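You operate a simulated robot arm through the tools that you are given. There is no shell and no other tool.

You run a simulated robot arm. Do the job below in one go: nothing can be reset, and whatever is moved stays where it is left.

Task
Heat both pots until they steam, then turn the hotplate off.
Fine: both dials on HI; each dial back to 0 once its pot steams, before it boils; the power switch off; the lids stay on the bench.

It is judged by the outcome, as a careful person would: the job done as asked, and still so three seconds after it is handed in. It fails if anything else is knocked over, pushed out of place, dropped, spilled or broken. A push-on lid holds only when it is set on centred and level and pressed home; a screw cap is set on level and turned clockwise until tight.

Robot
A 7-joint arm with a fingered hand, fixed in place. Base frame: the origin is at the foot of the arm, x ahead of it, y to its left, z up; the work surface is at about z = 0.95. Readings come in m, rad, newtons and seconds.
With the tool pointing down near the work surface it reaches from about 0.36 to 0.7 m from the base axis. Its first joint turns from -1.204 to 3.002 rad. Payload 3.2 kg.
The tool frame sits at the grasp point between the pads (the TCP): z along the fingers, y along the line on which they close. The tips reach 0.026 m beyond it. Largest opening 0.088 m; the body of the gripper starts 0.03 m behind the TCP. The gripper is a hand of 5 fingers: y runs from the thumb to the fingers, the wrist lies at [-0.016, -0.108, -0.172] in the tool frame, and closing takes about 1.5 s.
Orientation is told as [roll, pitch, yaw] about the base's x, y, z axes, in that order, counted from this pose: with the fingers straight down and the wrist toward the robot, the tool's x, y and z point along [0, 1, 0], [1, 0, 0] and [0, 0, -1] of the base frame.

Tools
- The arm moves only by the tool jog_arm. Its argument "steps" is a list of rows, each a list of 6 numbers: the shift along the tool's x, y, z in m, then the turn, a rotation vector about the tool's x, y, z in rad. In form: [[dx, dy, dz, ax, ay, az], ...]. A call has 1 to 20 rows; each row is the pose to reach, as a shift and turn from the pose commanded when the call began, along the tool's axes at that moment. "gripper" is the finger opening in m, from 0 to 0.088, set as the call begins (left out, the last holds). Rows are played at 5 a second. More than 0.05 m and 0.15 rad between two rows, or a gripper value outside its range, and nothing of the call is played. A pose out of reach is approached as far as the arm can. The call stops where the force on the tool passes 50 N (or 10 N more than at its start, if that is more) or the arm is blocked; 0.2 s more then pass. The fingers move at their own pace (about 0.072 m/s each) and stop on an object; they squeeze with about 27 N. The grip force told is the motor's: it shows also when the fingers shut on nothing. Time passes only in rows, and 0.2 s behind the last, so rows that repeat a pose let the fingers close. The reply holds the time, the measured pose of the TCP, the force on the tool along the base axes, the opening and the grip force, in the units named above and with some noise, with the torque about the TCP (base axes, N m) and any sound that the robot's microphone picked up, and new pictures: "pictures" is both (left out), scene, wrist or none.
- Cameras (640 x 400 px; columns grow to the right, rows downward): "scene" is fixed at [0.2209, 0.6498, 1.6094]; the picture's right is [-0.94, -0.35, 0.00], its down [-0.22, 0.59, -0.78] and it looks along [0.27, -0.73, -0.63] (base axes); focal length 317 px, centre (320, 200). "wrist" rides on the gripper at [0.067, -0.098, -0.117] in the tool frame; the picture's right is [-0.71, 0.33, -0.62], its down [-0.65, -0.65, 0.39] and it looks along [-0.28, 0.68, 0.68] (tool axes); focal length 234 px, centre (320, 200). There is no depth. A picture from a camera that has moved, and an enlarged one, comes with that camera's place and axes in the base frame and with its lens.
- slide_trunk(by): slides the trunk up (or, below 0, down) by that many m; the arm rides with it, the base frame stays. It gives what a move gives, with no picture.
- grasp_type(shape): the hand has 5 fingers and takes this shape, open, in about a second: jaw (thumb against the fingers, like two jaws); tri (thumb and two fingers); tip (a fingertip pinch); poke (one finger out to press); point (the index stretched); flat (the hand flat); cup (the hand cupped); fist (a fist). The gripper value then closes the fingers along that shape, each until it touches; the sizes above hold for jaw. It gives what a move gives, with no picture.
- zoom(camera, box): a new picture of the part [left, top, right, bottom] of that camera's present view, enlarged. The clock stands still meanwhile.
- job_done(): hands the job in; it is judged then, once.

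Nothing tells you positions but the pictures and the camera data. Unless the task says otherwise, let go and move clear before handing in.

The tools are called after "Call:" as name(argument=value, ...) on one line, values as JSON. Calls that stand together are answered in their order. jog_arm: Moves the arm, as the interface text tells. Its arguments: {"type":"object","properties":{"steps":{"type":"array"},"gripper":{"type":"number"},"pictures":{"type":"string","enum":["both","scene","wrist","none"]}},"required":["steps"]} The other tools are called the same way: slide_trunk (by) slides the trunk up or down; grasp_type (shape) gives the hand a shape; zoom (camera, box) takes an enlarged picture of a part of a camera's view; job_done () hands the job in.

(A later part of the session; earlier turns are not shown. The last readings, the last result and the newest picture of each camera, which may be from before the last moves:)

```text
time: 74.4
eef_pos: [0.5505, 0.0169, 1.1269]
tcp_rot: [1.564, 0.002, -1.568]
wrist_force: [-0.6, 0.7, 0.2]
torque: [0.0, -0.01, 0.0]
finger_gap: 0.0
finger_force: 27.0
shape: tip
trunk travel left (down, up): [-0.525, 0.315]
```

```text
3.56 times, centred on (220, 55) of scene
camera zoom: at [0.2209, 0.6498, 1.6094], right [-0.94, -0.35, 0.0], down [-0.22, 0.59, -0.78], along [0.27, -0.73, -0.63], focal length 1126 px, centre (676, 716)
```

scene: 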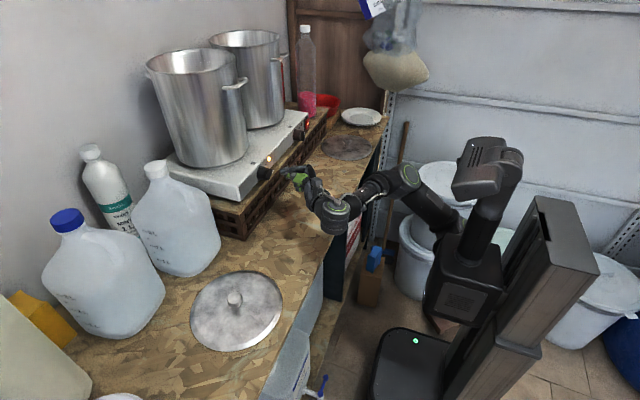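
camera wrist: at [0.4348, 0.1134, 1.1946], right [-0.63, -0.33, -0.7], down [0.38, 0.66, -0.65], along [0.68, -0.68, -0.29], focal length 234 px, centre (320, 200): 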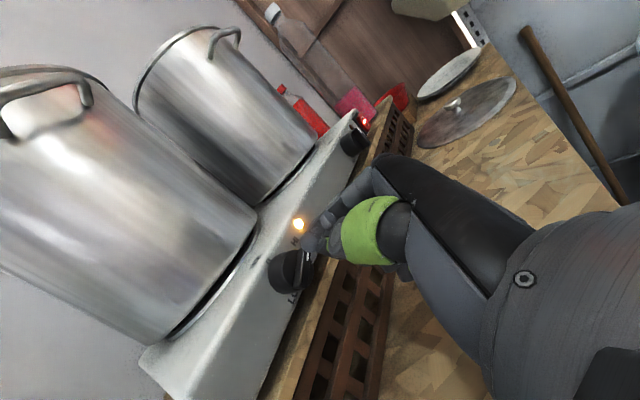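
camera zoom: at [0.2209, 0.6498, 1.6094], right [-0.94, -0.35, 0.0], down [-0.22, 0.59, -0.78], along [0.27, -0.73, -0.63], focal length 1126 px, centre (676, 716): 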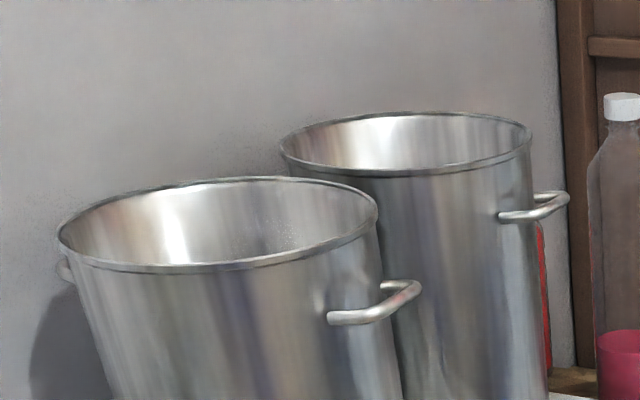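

Call:
jog_arm(steps=[[0, 0, 0, 0, 0, 0], [0, 0, 0, 0, 0, 0], [0, 0, 0, 0, 0, 0], [0, 0, 0, 0, 0, 0], [0, 0, 0, 0, 0, 0], [0, 0, 0, 0, 0, 0], [0, 0, 0, 0, 0, 0], [0, 0, 0, 0, 0, 0]], pictures="none")

Call:
zoom(camera="scene", box=[140, 30, 245, 90])

Call:
zoom(camera="scene", box=[130, 0, 310, 110])

```text
time: 76.2
eef_pos: [0.5507, 0.0181, 1.1273]
tcp_rot: [1.562, 0.0, -1.568]
wrist_force: [-0.9, 0.2, 0.3]
torque: [0.0, 0.0, -0.01]
finger_gap: 0.0
finger_force: 27.5
shape: tip
trunk travel left (down, up): [-0.525, 0.315]
```

```text
6.10 times, centred on (192, 60) of scene
camera zoom: at [0.2209, 0.6498, 1.6094], right [-0.94, -0.35, 0.0], down [-0.22, 0.59, -0.78], along [0.27, -0.73, -0.63], focal length 1930 px, centre (1097, 1053)
```

zoom: 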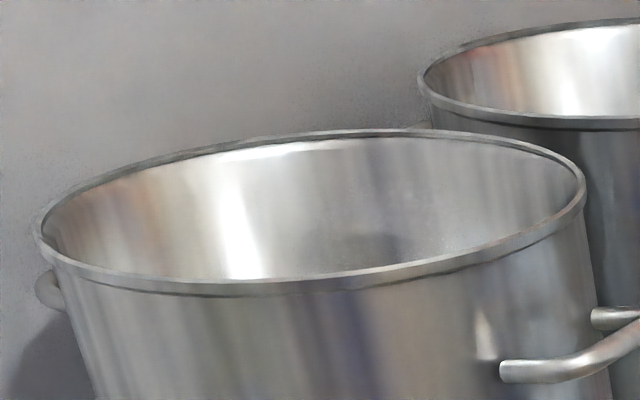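

```text
3.56 times, centred on (220, 55) of scene
camera zoom: at [0.2209, 0.6498, 1.6094], right [-0.94, -0.35, 0.0], down [-0.22, 0.59, -0.78], along [0.27, -0.73, -0.63], focal length 1126 px, centre (676, 716)
```

zoom: 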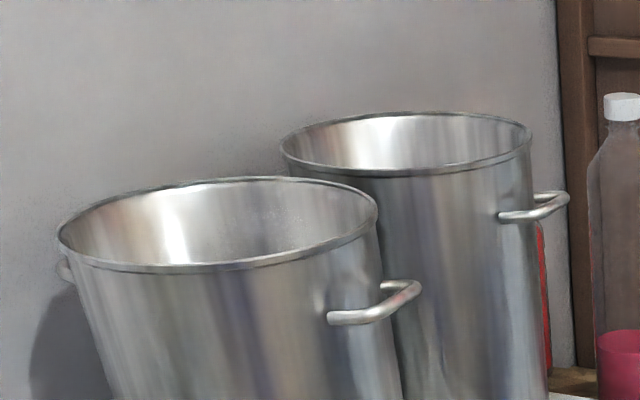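

Still not clear steam; I continue in short waits.

Call:
jog_arm(steps=[[0, 0, 0, 0, 0, 0], [0, 0, 0, 0, 0, 0], [0, 0, 0, 0, 0, 0], [0, 0, 0, 0, 0, 0], [0, 0, 0, 0, 0, 0], [0, 0, 0, 0, 0, 0], [0, 0, 0, 0, 0, 0], [0, 0, 0, 0, 0, 0], [0, 0, 0, 0, 0, 0], [0, 0, 0, 0, 0, 0]], pictures="none")

Call:
zoom(camera="scene", box=[140, 30, 245, 90])

Call:
zoom(camera="scene", box=[130, 0, 310, 110])

```text
time: 78.4
eef_pos: [0.5519, 0.0183, 1.1273]
tcp_rot: [1.561, 0.001, -1.569]
wrist_force: [-1.2, 1.0, -0.2]
torque: [0.01, 0.02, -0.02]
finger_gap: 0.0
finger_force: 27.0
shape: tip
trunk travel left (down, up): [-0.525, 0.315]
```

```text
6.10 times, centred on (192, 60) of scene
camera zoom: at [0.2209, 0.6498, 1.6094], right [-0.94, -0.35, 0.0], down [-0.22, 0.59, -0.78], along [0.27, -0.73, -0.63], focal length 1930 px, centre (1097, 1053)
```

zoom: 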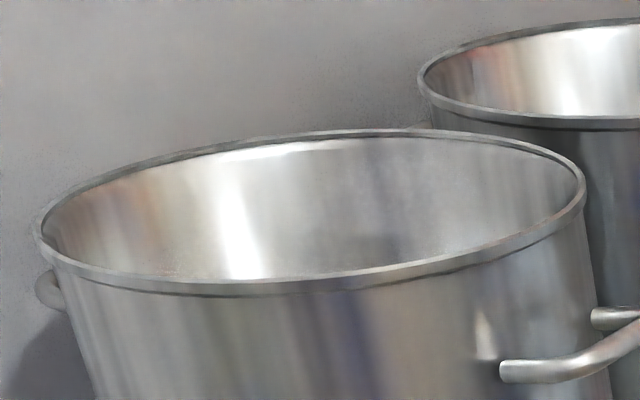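

```text
3.56 times, centred on (220, 55) of scene
camera zoom: at [0.2209, 0.6498, 1.6094], right [-0.94, -0.35, 0.0], down [-0.22, 0.59, -0.78], along [0.27, -0.73, -0.63], focal length 1126 px, centre (676, 716)
```

zoom: 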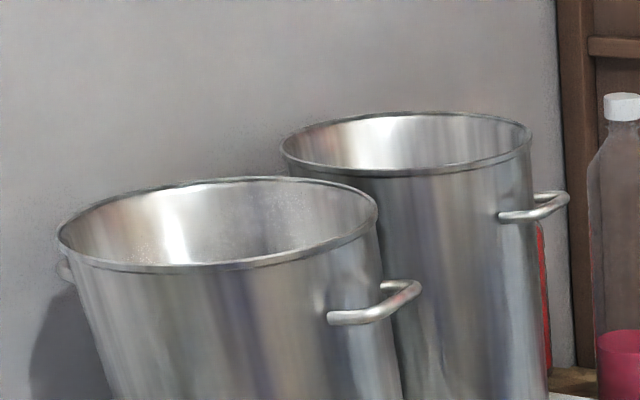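

Call:
jog_arm(steps=[[0, 0, 0, 0, 0, 0], [0, 0, 0, 0, 0, 0], [0, 0, 0, 0, 0, 0], [0, 0, 0, 0, 0, 0], [0, 0, 0, 0, 0, 0], [0, 0, 0, 0, 0, 0], [0, 0, 0, 0, 0, 0], [0, 0, 0, 0, 0, 0], [0, 0, 0, 0, 0, 0], [0, 0, 0, 0, 0, 0]], pictures="none")

Call:
zoom(camera="scene", box=[140, 30, 245, 90])

Call:
zoom(camera="scene", box=[130, 0, 310, 110])

```text
time: 80.6
eef_pos: [0.5512, 0.0166, 1.1267]
tcp_rot: [1.564, 0.0, -1.567]
wrist_force: [-0.5, 0.2, -0.5]
torque: [-0.01, -0.02, 0.02]
finger_gap: 0.0
finger_force: 26.6
shape: tip
trunk travel left (down, up): [-0.525, 0.315]
```

```text
6.10 times, centred on (192, 60) of scene
camera zoom: at [0.2209, 0.6498, 1.6094], right [-0.94, -0.35, 0.0], down [-0.22, 0.59, -0.78], along [0.27, -0.73, -0.63], focal length 1930 px, centre (1097, 1053)
```

zoom: 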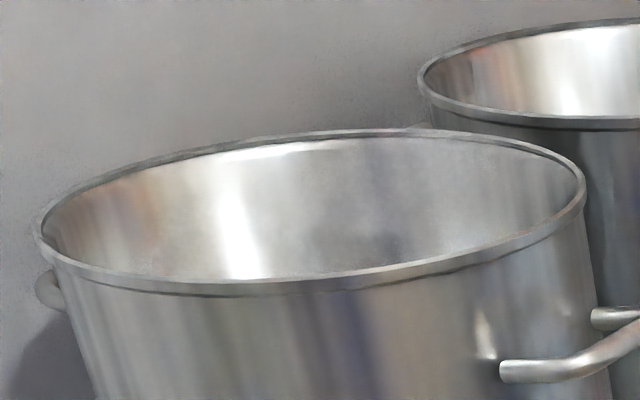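

```text
3.56 times, centred on (220, 55) of scene
camera zoom: at [0.2209, 0.6498, 1.6094], right [-0.94, -0.35, 0.0], down [-0.22, 0.59, -0.78], along [0.27, -0.73, -0.63], focal length 1126 px, centre (676, 716)
```

zoom: 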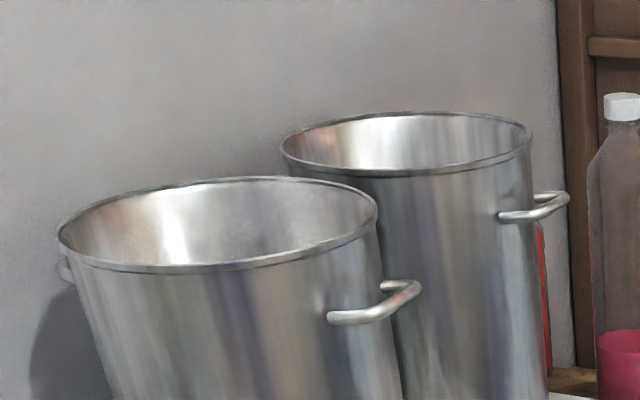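

A cloudy haze is clearly building inside pot 1 now. I'll give it another second or two until it's unmistakable.

Call:
jog_arm(steps=[[0, 0, 0, 0, 0, 0], [0, 0, 0, 0, 0, 0], [0, 0, 0, 0, 0, 0], [0, 0, 0, 0, 0, 0], [0, 0, 0, 0, 0, 0], [0, 0, 0, 0, 0, 0], [0, 0, 0, 0, 0, 0]], pictures="none")

Call:
zoom(camera="scene", box=[140, 30, 245, 90])

Call:
zoom(camera="scene", box=[130, 0, 310, 110])

```text
time: 82.2
eef_pos: [0.551, 0.0177, 1.1267]
tcp_rot: [1.562, 0.0, -1.568]
wrist_force: [0.4, 0.5, 0.9]
torque: [0.0, -0.02, 0.04]
finger_gap: 0.0002
finger_force: 26.8
shape: tip
trunk travel left (down, up): [-0.525, 0.315]
```

```text
6.10 times, centred on (192, 60) of scene
camera zoom: at [0.2209, 0.6498, 1.6094], right [-0.94, -0.35, 0.0], down [-0.22, 0.59, -0.78], along [0.27, -0.73, -0.63], focal length 1930 px, centre (1097, 1053)
```

zoom: 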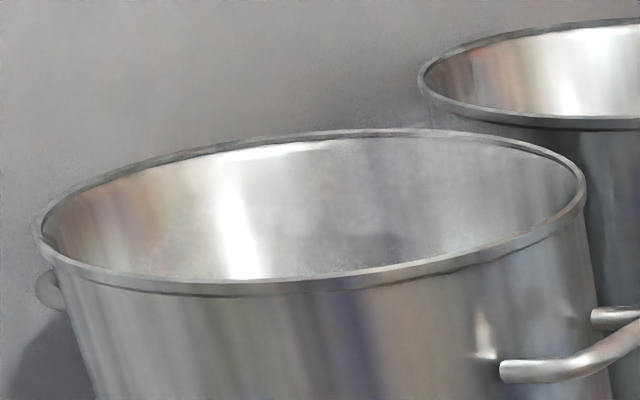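

```text
3.56 times, centred on (220, 55) of scene
camera zoom: at [0.2209, 0.6498, 1.6094], right [-0.94, -0.35, 0.0], down [-0.22, 0.59, -0.78], along [0.27, -0.73, -0.63], focal length 1126 px, centre (676, 716)
```

zoom: 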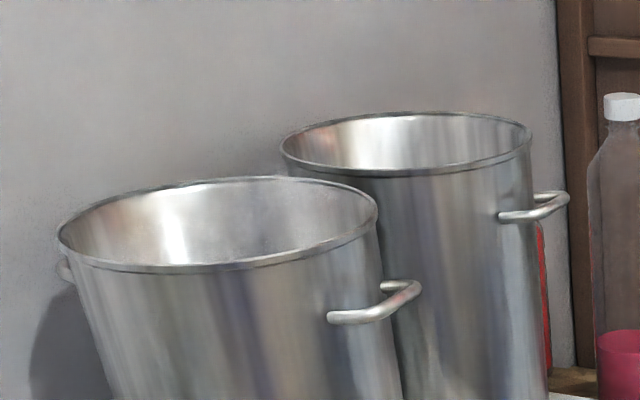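

Steam is visible inside the pot, still thin. One more short wait, then I act.

Call:
jog_arm(steps=[[0, 0, 0, 0, 0, 0], [0, 0, 0, 0, 0, 0], [0, 0, 0, 0, 0, 0], [0, 0, 0, 0, 0, 0], [0, 0, 0, 0, 0, 0], [0, 0, 0, 0, 0, 0]], pictures="none")

Call:
zoom(camera="scene", box=[140, 30, 245, 90])

Call:
zoom(camera="scene", box=[130, 0, 310, 110])

```text
time: 83.6
eef_pos: [0.5517, 0.0185, 1.1269]
tcp_rot: [1.562, 0.001, -1.568]
wrist_force: [-0.2, 0.0, -0.2]
torque: [0.01, 0.01, 0.02]
finger_gap: 0.0004
finger_force: 27.4
shape: tip
trunk travel left (down, up): [-0.525, 0.315]
```

```text
6.10 times, centred on (192, 60) of scene
camera zoom: at [0.2209, 0.6498, 1.6094], right [-0.94, -0.35, 0.0], down [-0.22, 0.59, -0.78], along [0.27, -0.73, -0.63], focal length 1930 px, centre (1097, 1053)
```

zoom: 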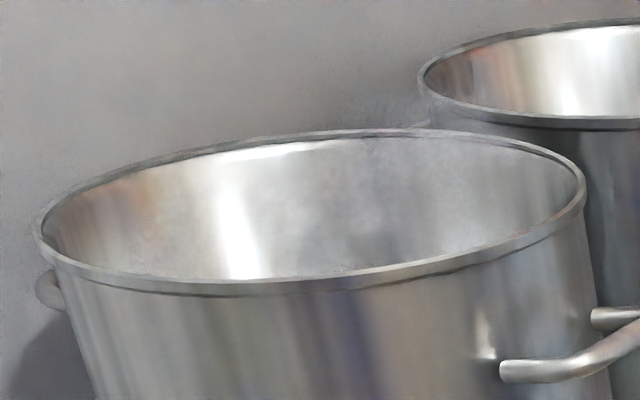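

```text
3.56 times, centred on (220, 55) of scene
camera zoom: at [0.2209, 0.6498, 1.6094], right [-0.94, -0.35, 0.0], down [-0.22, 0.59, -0.78], along [0.27, -0.73, -0.63], focal length 1126 px, centre (676, 716)
```

zoom: 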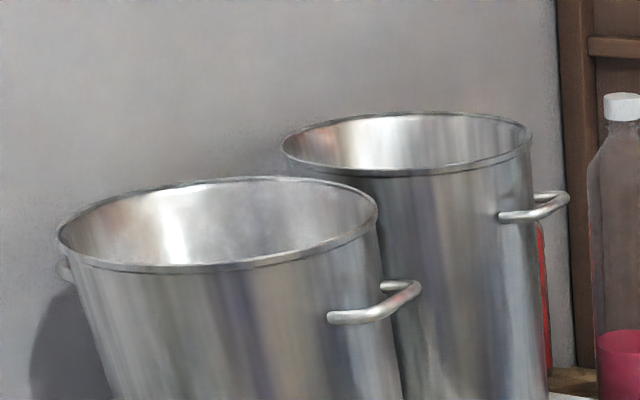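

Call:
jog_arm(steps=[[0, 0, 0, 0, 0, 0], [0, 0, 0, 0, 0, 0], [0, 0, 0, 0, 0, 0], [0, 0, 0, 0, 0, 0], [0, 0, 0, 0, 0, 0], [0, 0, 0, 0, 0, 0], [0, 0, 0, 0, 0, 0]], pictures="none")

Call:
zoom(camera="scene", box=[140, 30, 245, 90])

Call:
zoom(camera="scene", box=[130, 0, 310, 110])

```text
time: 85.2
eef_pos: [0.551, 0.0186, 1.1264]
tcp_rot: [1.563, 0.0, -1.568]
wrist_force: [-0.7, -0.6, 0.3]
torque: [0.0, -0.01, -0.03]
finger_gap: 0.0
finger_force: 26.8
shape: tip
trunk travel left (down, up): [-0.525, 0.315]
```

```text
6.10 times, centred on (192, 60) of scene
camera zoom: at [0.2209, 0.6498, 1.6094], right [-0.94, -0.35, 0.0], down [-0.22, 0.59, -0.78], along [0.27, -0.73, -0.63], focal length 1930 px, centre (1097, 1053)
```

zoom: 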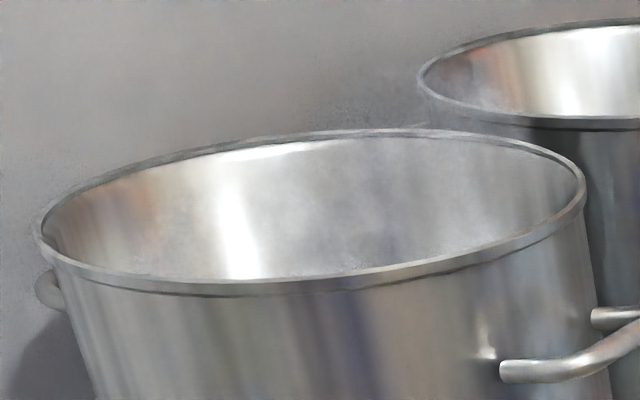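

```text
3.56 times, centred on (220, 55) of scene
camera zoom: at [0.2209, 0.6498, 1.6094], right [-0.94, -0.35, 0.0], down [-0.22, 0.59, -0.78], along [0.27, -0.73, -0.63], focal length 1126 px, centre (676, 716)
```

zoom: 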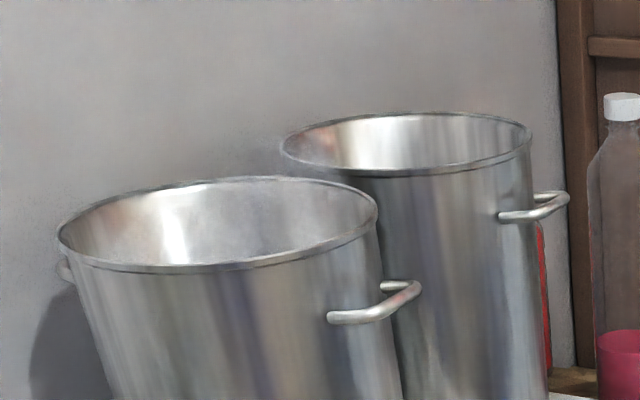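

Steam now rises above pot 1's rim: it is steaming. Pushing dial 1 back to 0 now.

Call:
jog_arm(steps=[[0, 0, 0.02, 0, 0, 0], [0, 0, 0.037, 0, 0, 0], [-0.0087, -0.002, 0.037, 0, 0, 0], [-0.0125, -0.0035, 0.037, 0, 0, 0], [-0.0167, -0.005, 0.037, 0, 0, 0], [-0.0205, -0.0068, 0.037, 0, 0, 0], [-0.0237, -0.008, 0.037, 0, 0, 0], [-0.0267, -0.0085, 0.037, 0, 0, 0]], pictures="both")

Call:
zoom(camera="scene", box=[252, 150, 294, 186])

Call:
zoom(camera="wrist", box=[250, 190, 370, 290])

```text
time: 87.0
eef_pos: [0.5801, 0.0176, 1.1116]
tcp_rot: [1.588, 0.009, -1.576]
wrist_force: [-2.0, -22.7, 37.0]
torque: [0.04, -0.7, -0.49]
finger_gap: 0.0
finger_force: 26.8
shape: tip
trunk travel left (down, up): [-0.525, 0.315]
camera wrist: at [0.4633, 0.1131, 1.1766], right [-0.61, -0.32, -0.72], down [0.4, 0.66, -0.64], along [0.68, -0.68, -0.27], focal length 234 px, centre (320, 200)
```

scene: 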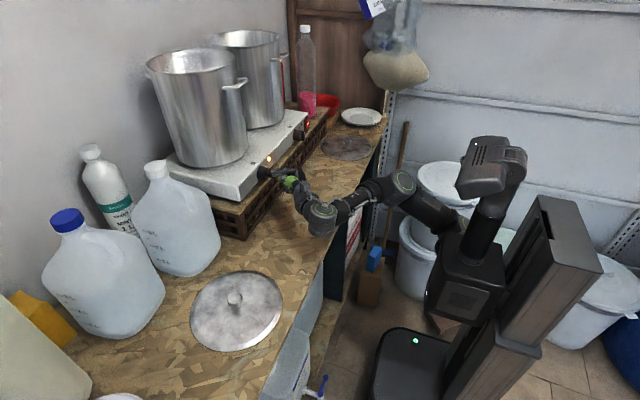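
wrist: 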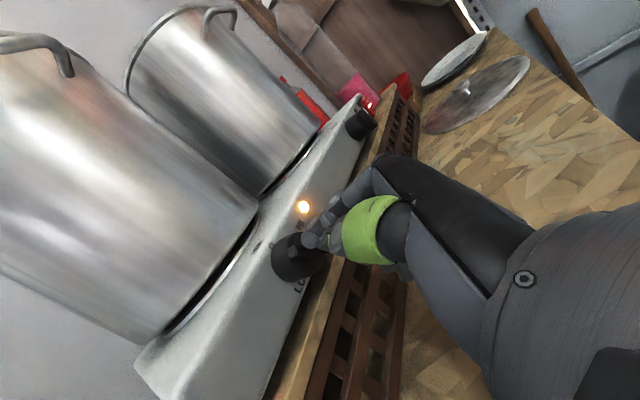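

```text
11.11 times, centred on (273, 168) of scene
camera zoom: at [0.2209, 0.6498, 1.6094], right [-0.94, -0.35, 0.0], down [-0.22, 0.59, -0.78], along [0.27, -0.73, -0.63], focal length 3519 px, centre (842, 556)
```

zoom: 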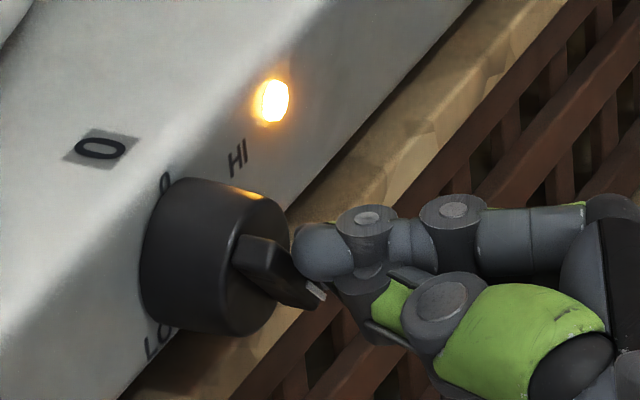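

```text
4.00 times, centred on (310, 240) of wrist
camera zoom: at [0.4633, 0.1131, 1.1766], right [-0.61, -0.32, -0.72], down [0.4, 0.66, -0.64], along [0.68, -0.68, -0.27], focal length 937 px, centre (360, 40)
```

zoom: 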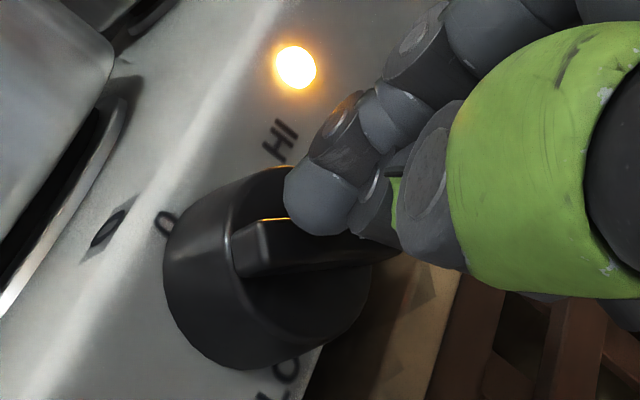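

The tip caught the wrong side of the pivot and turned the dial toward MED instead. I'll correct right away: lift, come over to the upper side of the tail, and sweep it counter-clockwise in an arc all the way round to 0.

Call:
jog_arm(steps=[[0.015, 0.004, -0.01, 0, 0, 0], [0.027, 0.0145, -0.01, 0, 0, 0], [0.0215, 0.0171, 0.001, 0, 0, 0], [0.0173, 0.0119, 0.001, 0, 0, 0], [0.0166, 0.0076, 0.001, 0, 0, 0], [0.0148, 0.0037, 0.001, 0, 0, 0], [0.0121, 0.0005, 0.001, 0, 0, 0], [0.0086, -0.002, 0.001, 0, 0, 0], [0.0046, -0.0035, 0.001, 0, 0, 0], [0.0003, -0.0037, 0.001, 0, 0, 0], [-0.004, -0.003, 0.001, 0, 0, 0]], pictures="both")

Call:
zoom(camera="scene", box=[252, 150, 294, 186])

Call:
zoom(camera="wrist", box=[250, 190, 370, 290])

Call:
zoom(camera="scene", box=[130, 0, 310, 110])

```text
time: 89.4
eef_pos: [0.59, 0.0311, 1.092]
tcp_rot: [1.553, -0.002, -1.561]
wrist_force: [0.1, -0.6, 0.1]
torque: [-0.01, -0.03, 0.04]
finger_gap: 0.0
finger_force: 27.0
shape: tip
trunk travel left (down, up): [-0.525, 0.315]
camera wrist: at [0.4747, 0.1262, 1.1606], right [-0.63, -0.34, -0.7], down [0.37, 0.66, -0.66], along [0.68, -0.67, -0.29], focal length 234 px, centre (320, 200)
```

scene: 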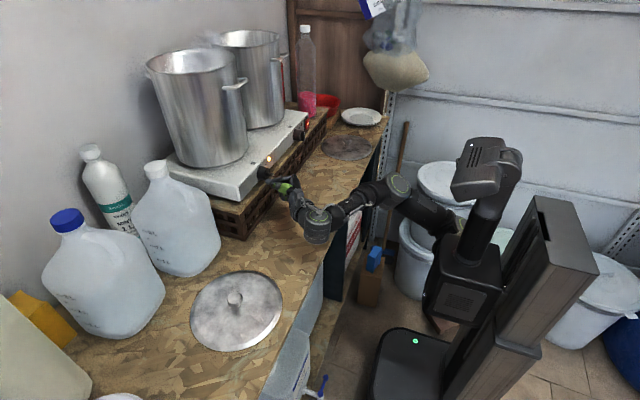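
wrist: 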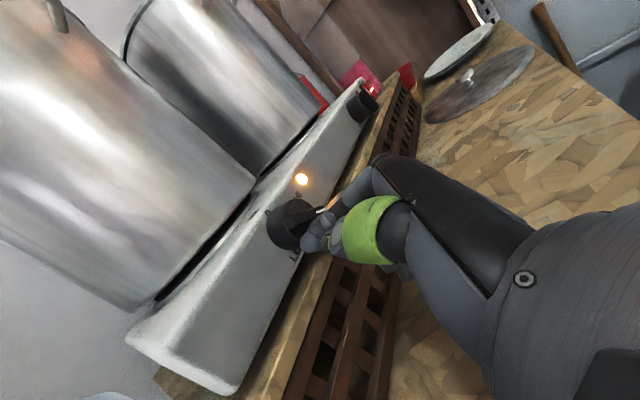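

```text
11.11 times, centred on (273, 168) of scene
camera zoom: at [0.2209, 0.6498, 1.6094], right [-0.94, -0.35, 0.0], down [-0.22, 0.59, -0.78], along [0.27, -0.73, -0.63], focal length 3519 px, centre (842, 556)
```

zoom: 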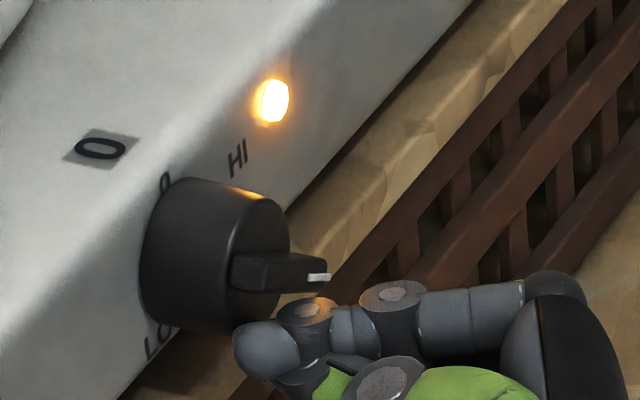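

```text
4.00 times, centred on (310, 240) of wrist
camera zoom: at [0.4747, 0.1262, 1.1606], right [-0.63, -0.34, -0.7], down [0.37, 0.66, -0.66], along [0.68, -0.67, -0.29], focal length 937 px, centre (360, 40)
```

zoom: 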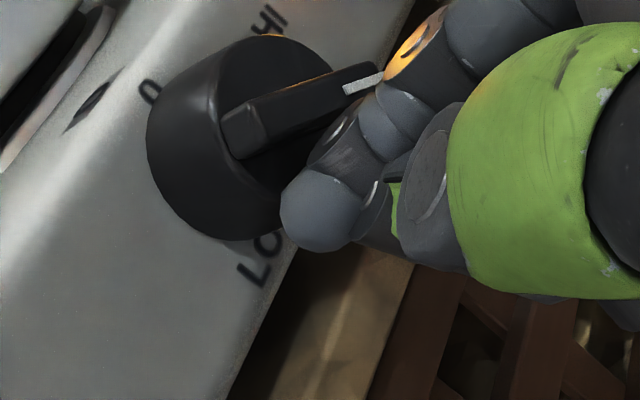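

```text
3.56 times, centred on (220, 55) of scene
camera zoom: at [0.2209, 0.6498, 1.6094], right [-0.94, -0.35, 0.0], down [-0.22, 0.59, -0.78], along [0.27, -0.73, -0.63], focal length 1126 px, centre (676, 716)
```

zoom: 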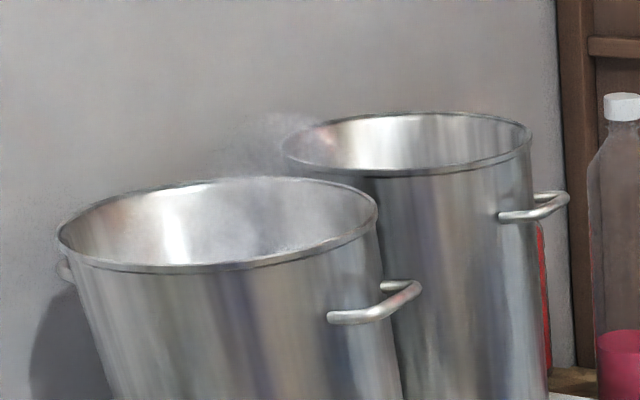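

The dial is still near MED and pot 1 is steaming nicely. My tip slid off the tail, because the closed index sits a few mm further left than assumed. With the corrected offset I'll sweep the bar's head from below: right and then up, counter-clockwise to 0.

Call:
jog_arm(steps=[[-0.0113, 0.0101, 0, 0, 0, 0], [-0.0105, 0.0207, 0.002, 0, 0, 0], [-0.0079, 0.0207, 0.002, 0, 0, 0], [-0.0069, 0.0281, 0.002, 0, 0, 0], [-0.0048, 0.032, 0.002, 0, 0, 0], [-0.0017, 0.0351, 0.002, 0, 0, 0], [0.0021, 0.0374, 0.002, 0, 0, 0], [0.0062, 0.0385, 0.002, 0, 0, 0], [0.0105, 0.0386, 0.002, 0, 0, 0], [0.0147, 0.0377, 0.002, 0, 0, 0], [0.0186, 0.0356, 0.002, 0, 0, 0]], pictures="both")

Call:
zoom(camera="scene", box=[252, 150, 294, 186])

Call:
zoom(camera="wrist", box=[250, 190, 370, 290])

Call:
zoom(camera="scene", box=[130, 0, 310, 110])

```text
time: 91.8
eef_pos: [0.5922, -0.0046, 1.1142]
tcp_rot: [1.561, 0.0, -1.565]
wrist_force: [-0.7, 0.0, -0.8]
torque: [0.01, 0.01, -0.01]
finger_gap: 0.0
finger_force: 26.6
shape: tip
trunk travel left (down, up): [-0.525, 0.315]
camera wrist: at [0.475, 0.0896, 1.1821], right [-0.63, -0.33, -0.7], down [0.38, 0.66, -0.65], along [0.68, -0.68, -0.29], focal length 234 px, centre (320, 200)
```

scene: 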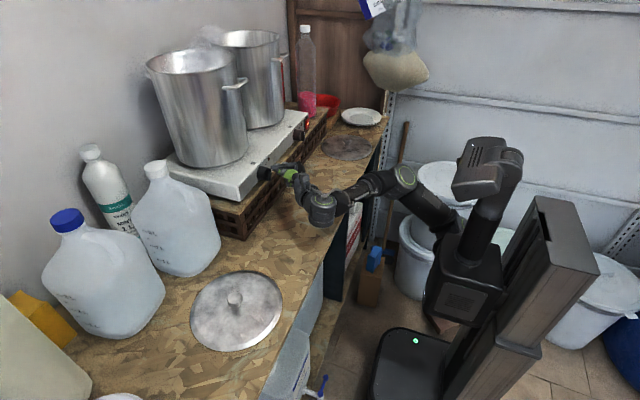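
wrist: 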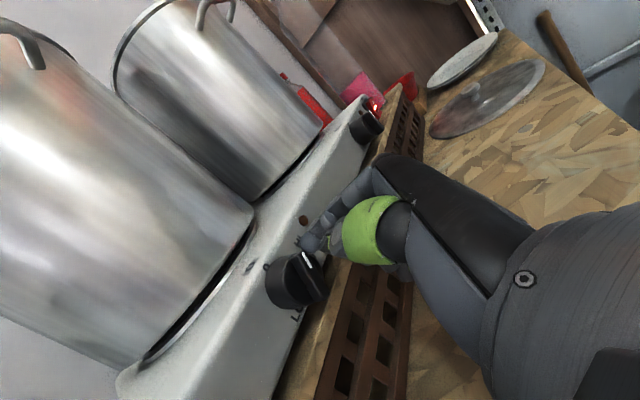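

```text
11.11 times, centred on (273, 168) of scene
camera zoom: at [0.2209, 0.6498, 1.6094], right [-0.94, -0.35, 0.0], down [-0.22, 0.59, -0.78], along [0.27, -0.73, -0.63], focal length 3519 px, centre (842, 556)
```

zoom: 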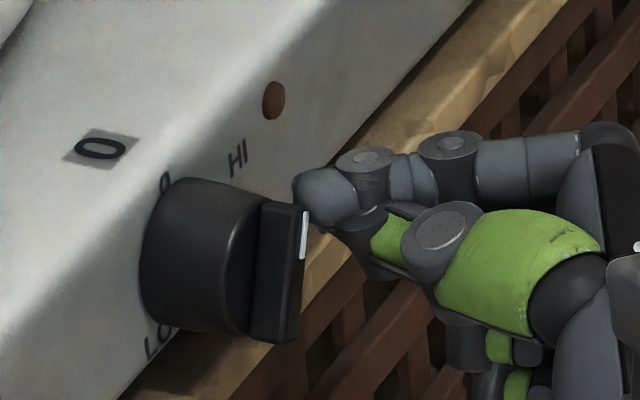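

```text
4.00 times, centred on (310, 240) of wrist
camera zoom: at [0.475, 0.0896, 1.1821], right [-0.63, -0.33, -0.7], down [0.38, 0.66, -0.65], along [0.68, -0.68, -0.29], focal length 937 px, centre (360, 40)
```

zoom: 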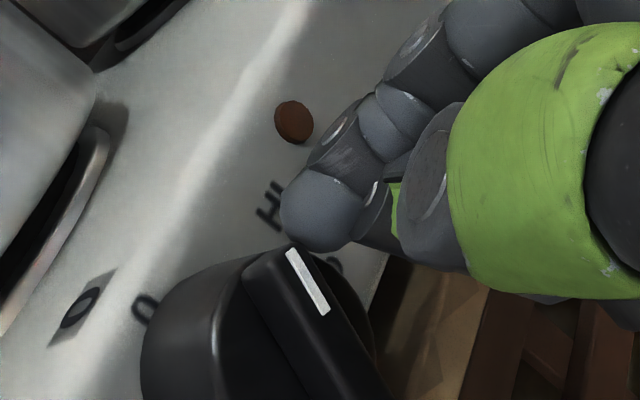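

```text
3.56 times, centred on (220, 55) of scene
camera zoom: at [0.2209, 0.6498, 1.6094], right [-0.94, -0.35, 0.0], down [-0.22, 0.59, -0.78], along [0.27, -0.73, -0.63], focal length 1126 px, centre (676, 716)
```

zoom: 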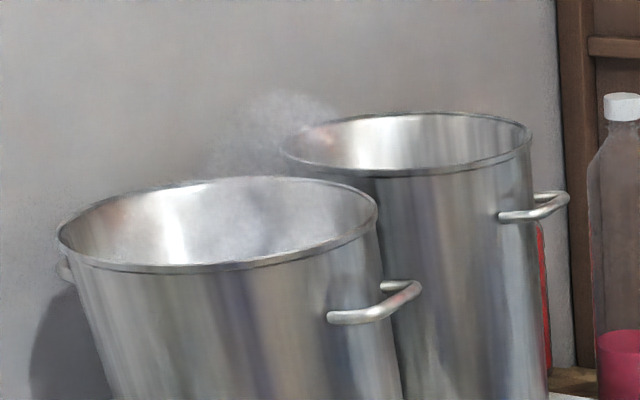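

Lamp 1 is off and pot 1 steams visibly without boiling. The bar looks close to 0 but maybe not exactly; I'll zoom to measure.

Call:
zoom(camera="scene", box=[260, 160, 288, 184])

Call:
zoom(camera="wrist", box=[255, 235, 345, 315])

```text
16.00 times, centred on (274, 172) of scene
camera zoom: at [0.2209, 0.6498, 1.6094], right [-0.94, -0.35, 0.0], down [-0.22, 0.59, -0.78], along [0.27, -0.73, -0.63], focal length 5067 px, centre (1056, 648)
```

zoom: 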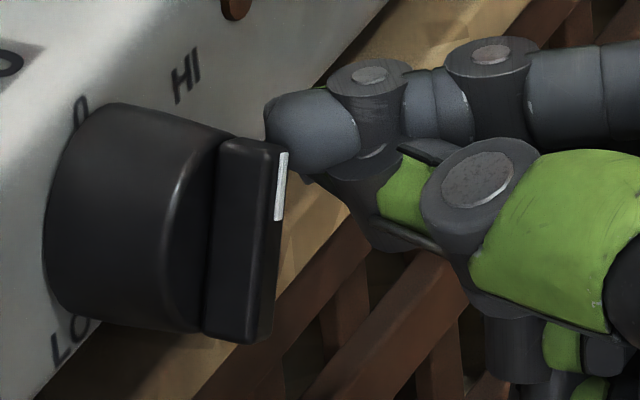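

```text
5.00 times, centred on (300, 275) of wrist
camera zoom: at [0.475, 0.0896, 1.1821], right [-0.63, -0.33, -0.7], down [0.38, 0.66, -0.65], along [0.68, -0.68, -0.29], focal length 1171 px, centre (420, -175)
```

zoom: 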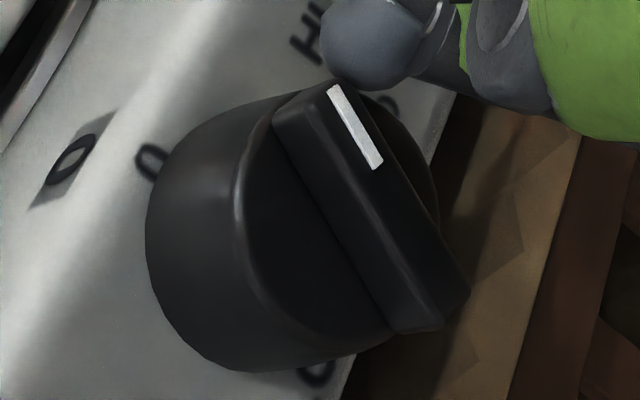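

The dial is at about 27° with the lamp off, so it needs a bit more to sit on 0. I'll re-seat the tip against the right side of the head and push it the rest of the way left.

Call:
jog_arm(steps=[[-0.0095, 0.0084, 0, 0, 0, 0], [-0.009, 0.0029, 0, 0, 0, 0], [-0.0049, 0.0006, 0, 0, 0, 0], [-0.0025, -0.0011, 0, 0, 0, 0], [0, -0.0037, 0, 0, 0, 0]], pictures="none")

Call:
zoom(camera="scene", box=[260, 160, 288, 184])

Call:
zoom(camera="wrist", box=[255, 235, 345, 315])

Call:
zoom(camera="scene", box=[130, 0, 310, 110])

```text
time: 93.0
eef_pos: [0.5909, -0.0024, 1.1144]
tcp_rot: [1.562, 0.0, -1.565]
wrist_force: [0.0, 0.5, -0.4]
torque: [-0.03, 0.01, 0.0]
finger_gap: 0.0
finger_force: 27.1
shape: tip
trunk travel left (down, up): [-0.525, 0.315]
```

```text
16.00 times, centred on (274, 172) of scene
camera zoom: at [0.2209, 0.6498, 1.6094], right [-0.94, -0.35, 0.0], down [-0.22, 0.59, -0.78], along [0.27, -0.73, -0.63], focal length 5067 px, centre (1056, 648)
```

zoom: 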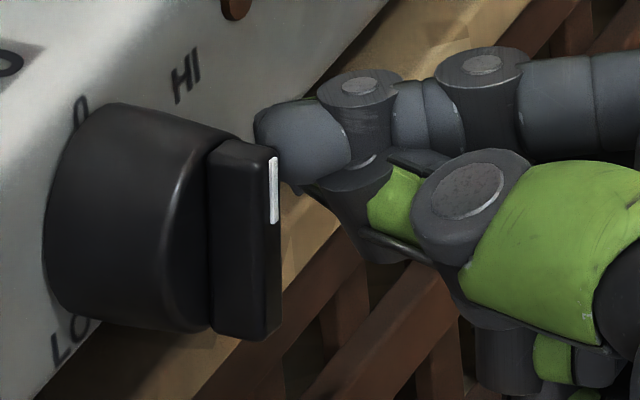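

```text
5.00 times, centred on (300, 275) of wrist
camera zoom: at [0.4749, 0.0935, 1.1823], right [-0.63, -0.33, -0.7], down [0.38, 0.66, -0.65], along [0.68, -0.68, -0.29], focal length 1171 px, centre (420, -175)
```

zoom: 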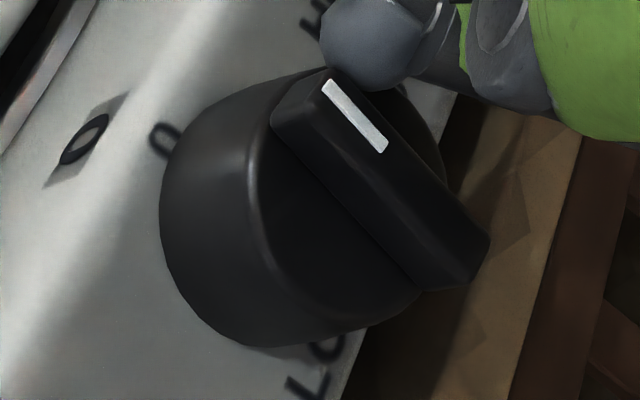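

```text
3.56 times, centred on (220, 55) of scene
camera zoom: at [0.2209, 0.6498, 1.6094], right [-0.94, -0.35, 0.0], down [-0.22, 0.59, -0.78], along [0.27, -0.73, -0.63], focal length 1126 px, centre (676, 716)
```

zoom: 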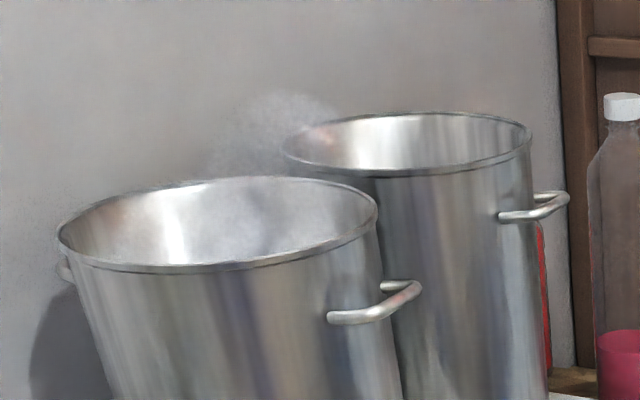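

Now at about 12°. One more small push to the left.

Call:
jog_arm(steps=[[-0.004, 0.002, 0, 0, 0, 0], [-0.004, -0.002, 0, 0, 0, 0], [-0.004, -0.0045, 0, 0, 0, 0], [-0.0035, -0.0065, 0, 0, 0, 0]], pictures="none")

Call:
zoom(camera="scene", box=[260, 160, 288, 184])

Call:
zoom(camera="wrist", box=[255, 235, 345, 315])

```text
time: 94.0
eef_pos: [0.59, 0.0021, 1.1114]
tcp_rot: [1.562, 0.003, -1.569]
wrist_force: [-0.8, -4.8, -0.3]
torque: [0.03, 0.0, -0.01]
finger_gap: 0.0002
finger_force: 27.1
shape: tip
trunk travel left (down, up): [-0.525, 0.315]
```

```text
16.00 times, centred on (274, 172) of scene
camera zoom: at [0.2209, 0.6498, 1.6094], right [-0.94, -0.35, 0.0], down [-0.22, 0.59, -0.78], along [0.27, -0.73, -0.63], focal length 5067 px, centre (1056, 648)
```

zoom: 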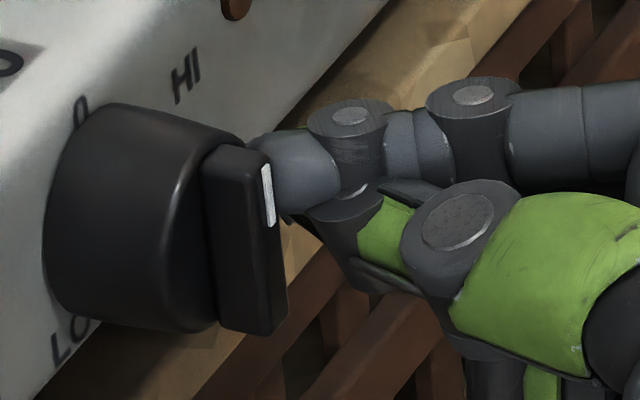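

```text
5.00 times, centred on (300, 275) of wrist
camera zoom: at [0.4751, 0.0982, 1.1789], right [-0.63, -0.33, -0.7], down [0.38, 0.66, -0.65], along [0.68, -0.68, -0.29], focal length 1171 px, centre (420, -175)
```

zoom: 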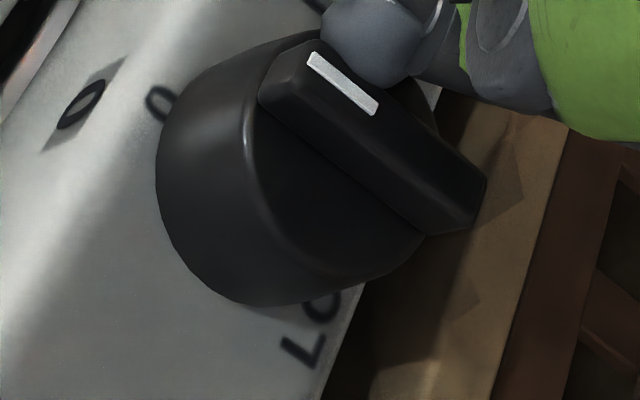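

Dial 1 is back exactly on 0 and its lamp is off. Now I retreat and go to dial 2 with the two-finger method that worked, 0.241 m to the right.

Call:
jog_arm(steps=[[0, 0.003, -0.015, 0, 0, 0], [0, 0.006, -0.0385, 0, 0, 0], [0.0004, 0.0307, -0.0385, 0, 0, -0.125], [0.0008, 0.0554, -0.0385, 0, 0, -0.25], [0.0012, 0.0801, -0.0385, 0, 0, -0.375], [0.0016, 0.1048, -0.0385, 0, 0, -0.5], [0.002, 0.1295, -0.0385, 0, 0, -0.625], [0.0024, 0.1542, -0.0385, 0, 0, -0.75], [0.0028, 0.1789, -0.0385, 0, 0, -0.875], [0.0032, 0.2037, -0.0385, 0, 0, -1.0], [0.0032, 0.2037, -0.0385, 0, 0, -1.0]], gripper=0.015)

Call:
zoom(camera="scene", box=[240, 110, 340, 190])

Call:
zoom(camera="wrist", box=[220, 180, 360, 290])

```text
time: 96.4
eef_pos: [0.5715, -0.1741, 1.1168]
tcp_rot: [1.541, -0.997, -1.549]
wrist_force: [-0.3, 0.1, -0.5]
torque: [0.02, -0.02, -0.02]
finger_gap: 0.015
finger_force: 0.1
shape: tip
out of reach, approached as far as the arm can: row 10, 11
trunk travel left (down, up): [-0.525, 0.315]
camera wrist: at [0.4552, -0.0672, 1.0726], right [-0.63, -0.77, -0.1], down [0.37, -0.19, -0.91], along [0.68, -0.61, 0.41], focal length 234 px, centre (320, 200)
```

scene: 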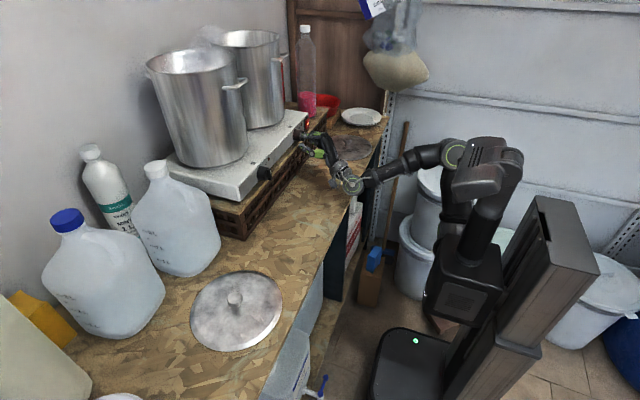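
wrist: 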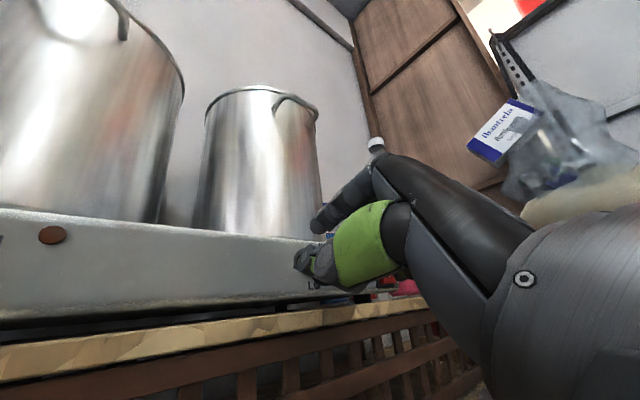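

```text
5.00 times, centred on (290, 150) of scene
camera zoom: at [0.2209, 0.6498, 1.6094], right [-0.94, -0.35, 0.0], down [-0.22, 0.59, -0.78], along [0.27, -0.73, -0.63], focal length 1584 px, centre (470, 450)
```

zoom: 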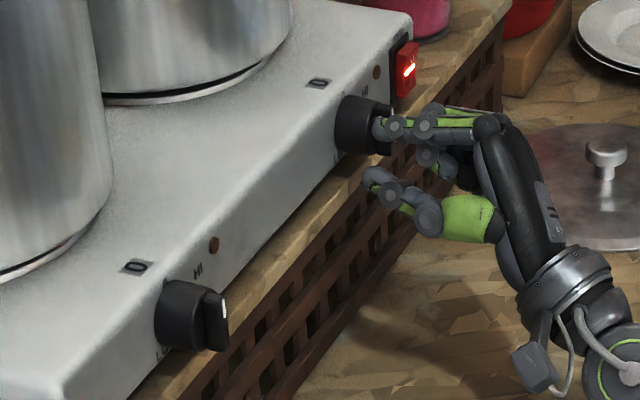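

```text
3.64 times, centred on (290, 235) of wrist
camera zoom: at [0.4552, -0.0672, 1.0726], right [-0.63, -0.77, -0.1], down [0.37, -0.19, -0.91], along [0.68, -0.61, 0.41], focal length 852 px, centre (429, 73)
```

zoom: 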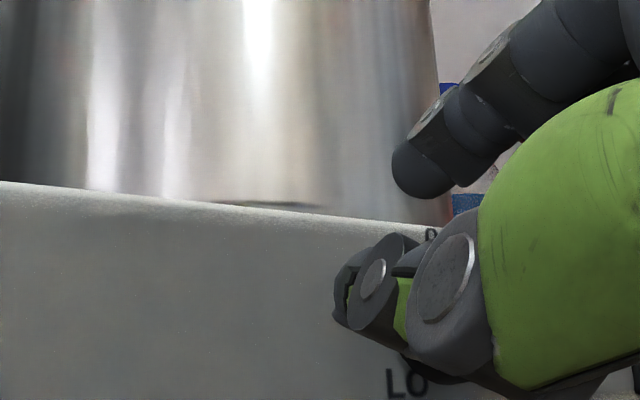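

At dial 2 the arm can't hold -57° roll, so I'll use -43°: the index pushes the head over while the thumb still blocks at about 53°, then I roll on to HI. Moving to the start point left of dial 2's bar.

Call:
jog_arm(steps=[[0, 0, -0.012, 0, 0, 0.05], [-0.008, 0.0045, -0.02, 0, 0, 0.12], [-0.016, 0.009, -0.02, 0, 0, 0.19], [-0.023, 0.0136, -0.02, 0, 0, 0.25], [-0.023, 0.0136, -0.02, 0, 0, 0.25], [-0.023, 0.0136, -0.02, 0, 0, 0.25]], gripper=0.008)

Call:
zoom(camera="scene", box=[284, 110, 340, 150])

Call:
zoom(camera="wrist", box=[220, 180, 360, 290])

```text
time: 97.8
eef_pos: [0.5532, -0.2006, 1.1147]
tcp_rot: [1.559, -0.748, -1.558]
wrist_force: [0.2, -0.5, 0.4]
torque: [0.0, -0.01, -0.01]
finger_gap: 0.0083
finger_force: 0.1
shape: tip
trunk travel left (down, up): [-0.525, 0.315]
camera wrist: at [0.4353, -0.0861, 1.0984], right [-0.62, -0.73, -0.29], down [0.38, 0.04, -0.92], along [0.68, -0.69, 0.25], focal length 234 px, centre (320, 200)
```

scene: 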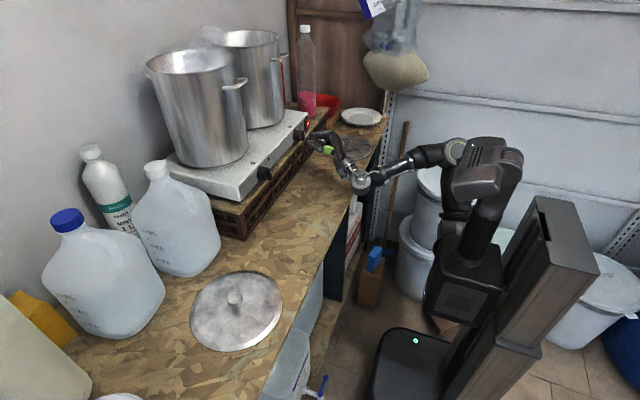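
wrist: 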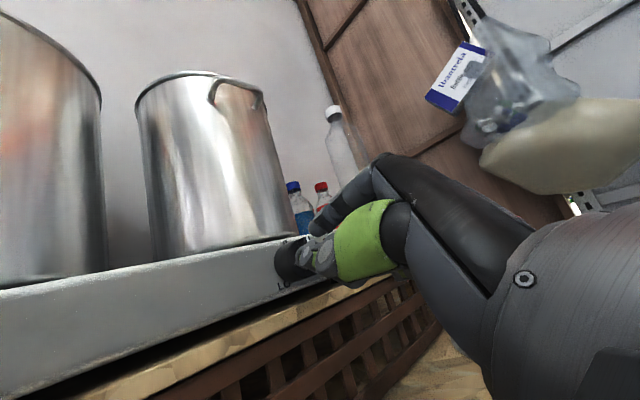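

```text
10.00 times, centred on (312, 130) of scene
camera zoom: at [0.2209, 0.6498, 1.6094], right [-0.94, -0.35, 0.0], down [-0.22, 0.59, -0.78], along [0.27, -0.73, -0.63], focal length 3167 px, centre (400, 900)
```

zoom: 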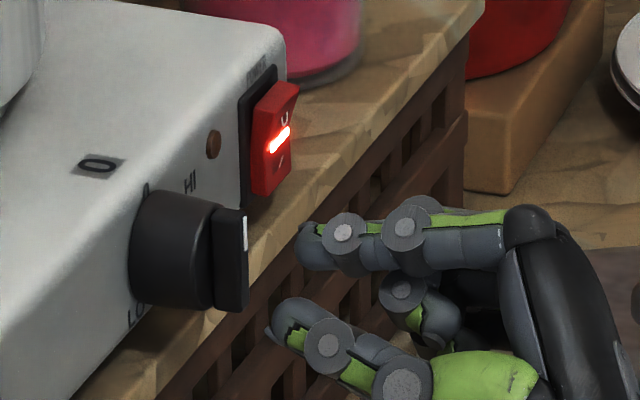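

```text
3.64 times, centred on (290, 235) of wrist
camera zoom: at [0.4353, -0.0861, 1.0984], right [-0.62, -0.73, -0.29], down [0.38, 0.04, -0.92], along [0.68, -0.69, 0.25], focal length 852 px, centre (429, 73)
```

zoom: 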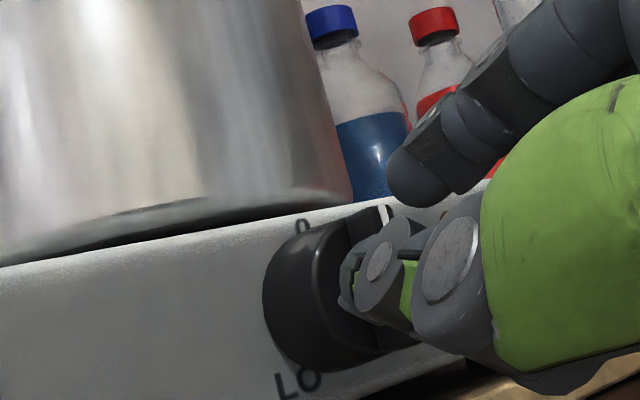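

Good position. Inserting and pushing the head over with the index, the thumb following as the stop.

Call:
jog_arm(steps=[[0, 0, 0.014, 0, 0, 0], [0.0004, 0.0004, 0.028, 0, 0, 0], [-0.0025, 0.0032, 0.028, 0, 0, 0], [-0.0052, 0.0064, 0.028, 0, 0, 0], [-0.0079, 0.0097, 0.028, 0, 0, 0], [-0.0106, 0.0129, 0.028, 0, 0, 0]], pictures="none")

Call:
zoom(camera="scene", box=[284, 110, 340, 150])

Call:
zoom(camera="wrist", box=[240, 190, 360, 290])

```text
time: 99.2
eef_pos: [0.5787, -0.2151, 1.116]
tcp_rot: [1.56, -0.75, -1.558]
wrist_force: [-0.9, 3.6, 0.9]
torque: [0.05, -0.01, 0.1]
finger_gap: 0.0074
finger_force: 0.1
shape: tip
trunk travel left (down, up): [-0.525, 0.315]
```

```text
10.00 times, centred on (312, 130) of scene
camera zoom: at [0.2209, 0.6498, 1.6094], right [-0.94, -0.35, 0.0], down [-0.22, 0.59, -0.78], along [0.27, -0.73, -0.63], focal length 3167 px, centre (400, 900)
```

zoom: 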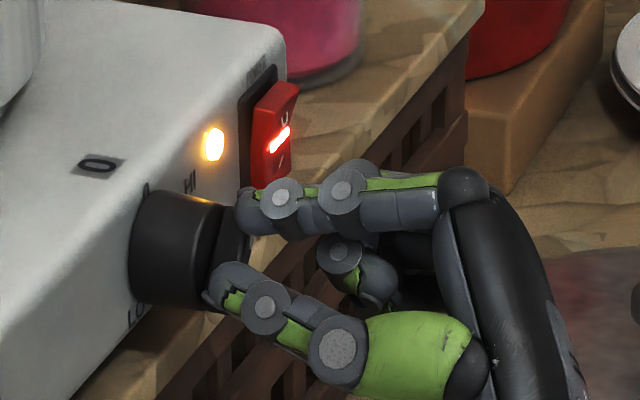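

```text
4.00 times, centred on (300, 240) of wrist
camera zoom: at [0.4624, -0.1013, 1.0993], right [-0.62, -0.73, -0.29], down [0.38, 0.04, -0.92], along [0.68, -0.68, 0.25], focal length 937 px, centre (400, 40)
```

zoom: 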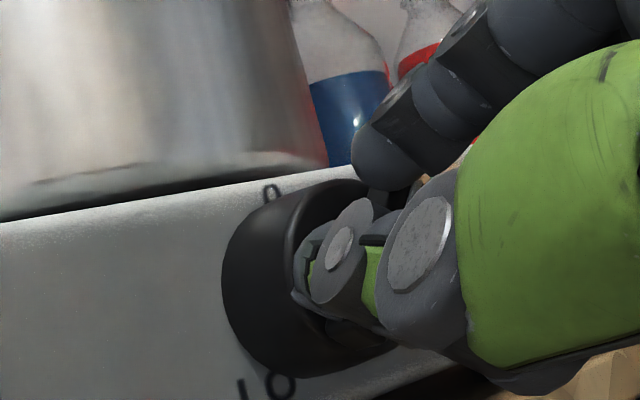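

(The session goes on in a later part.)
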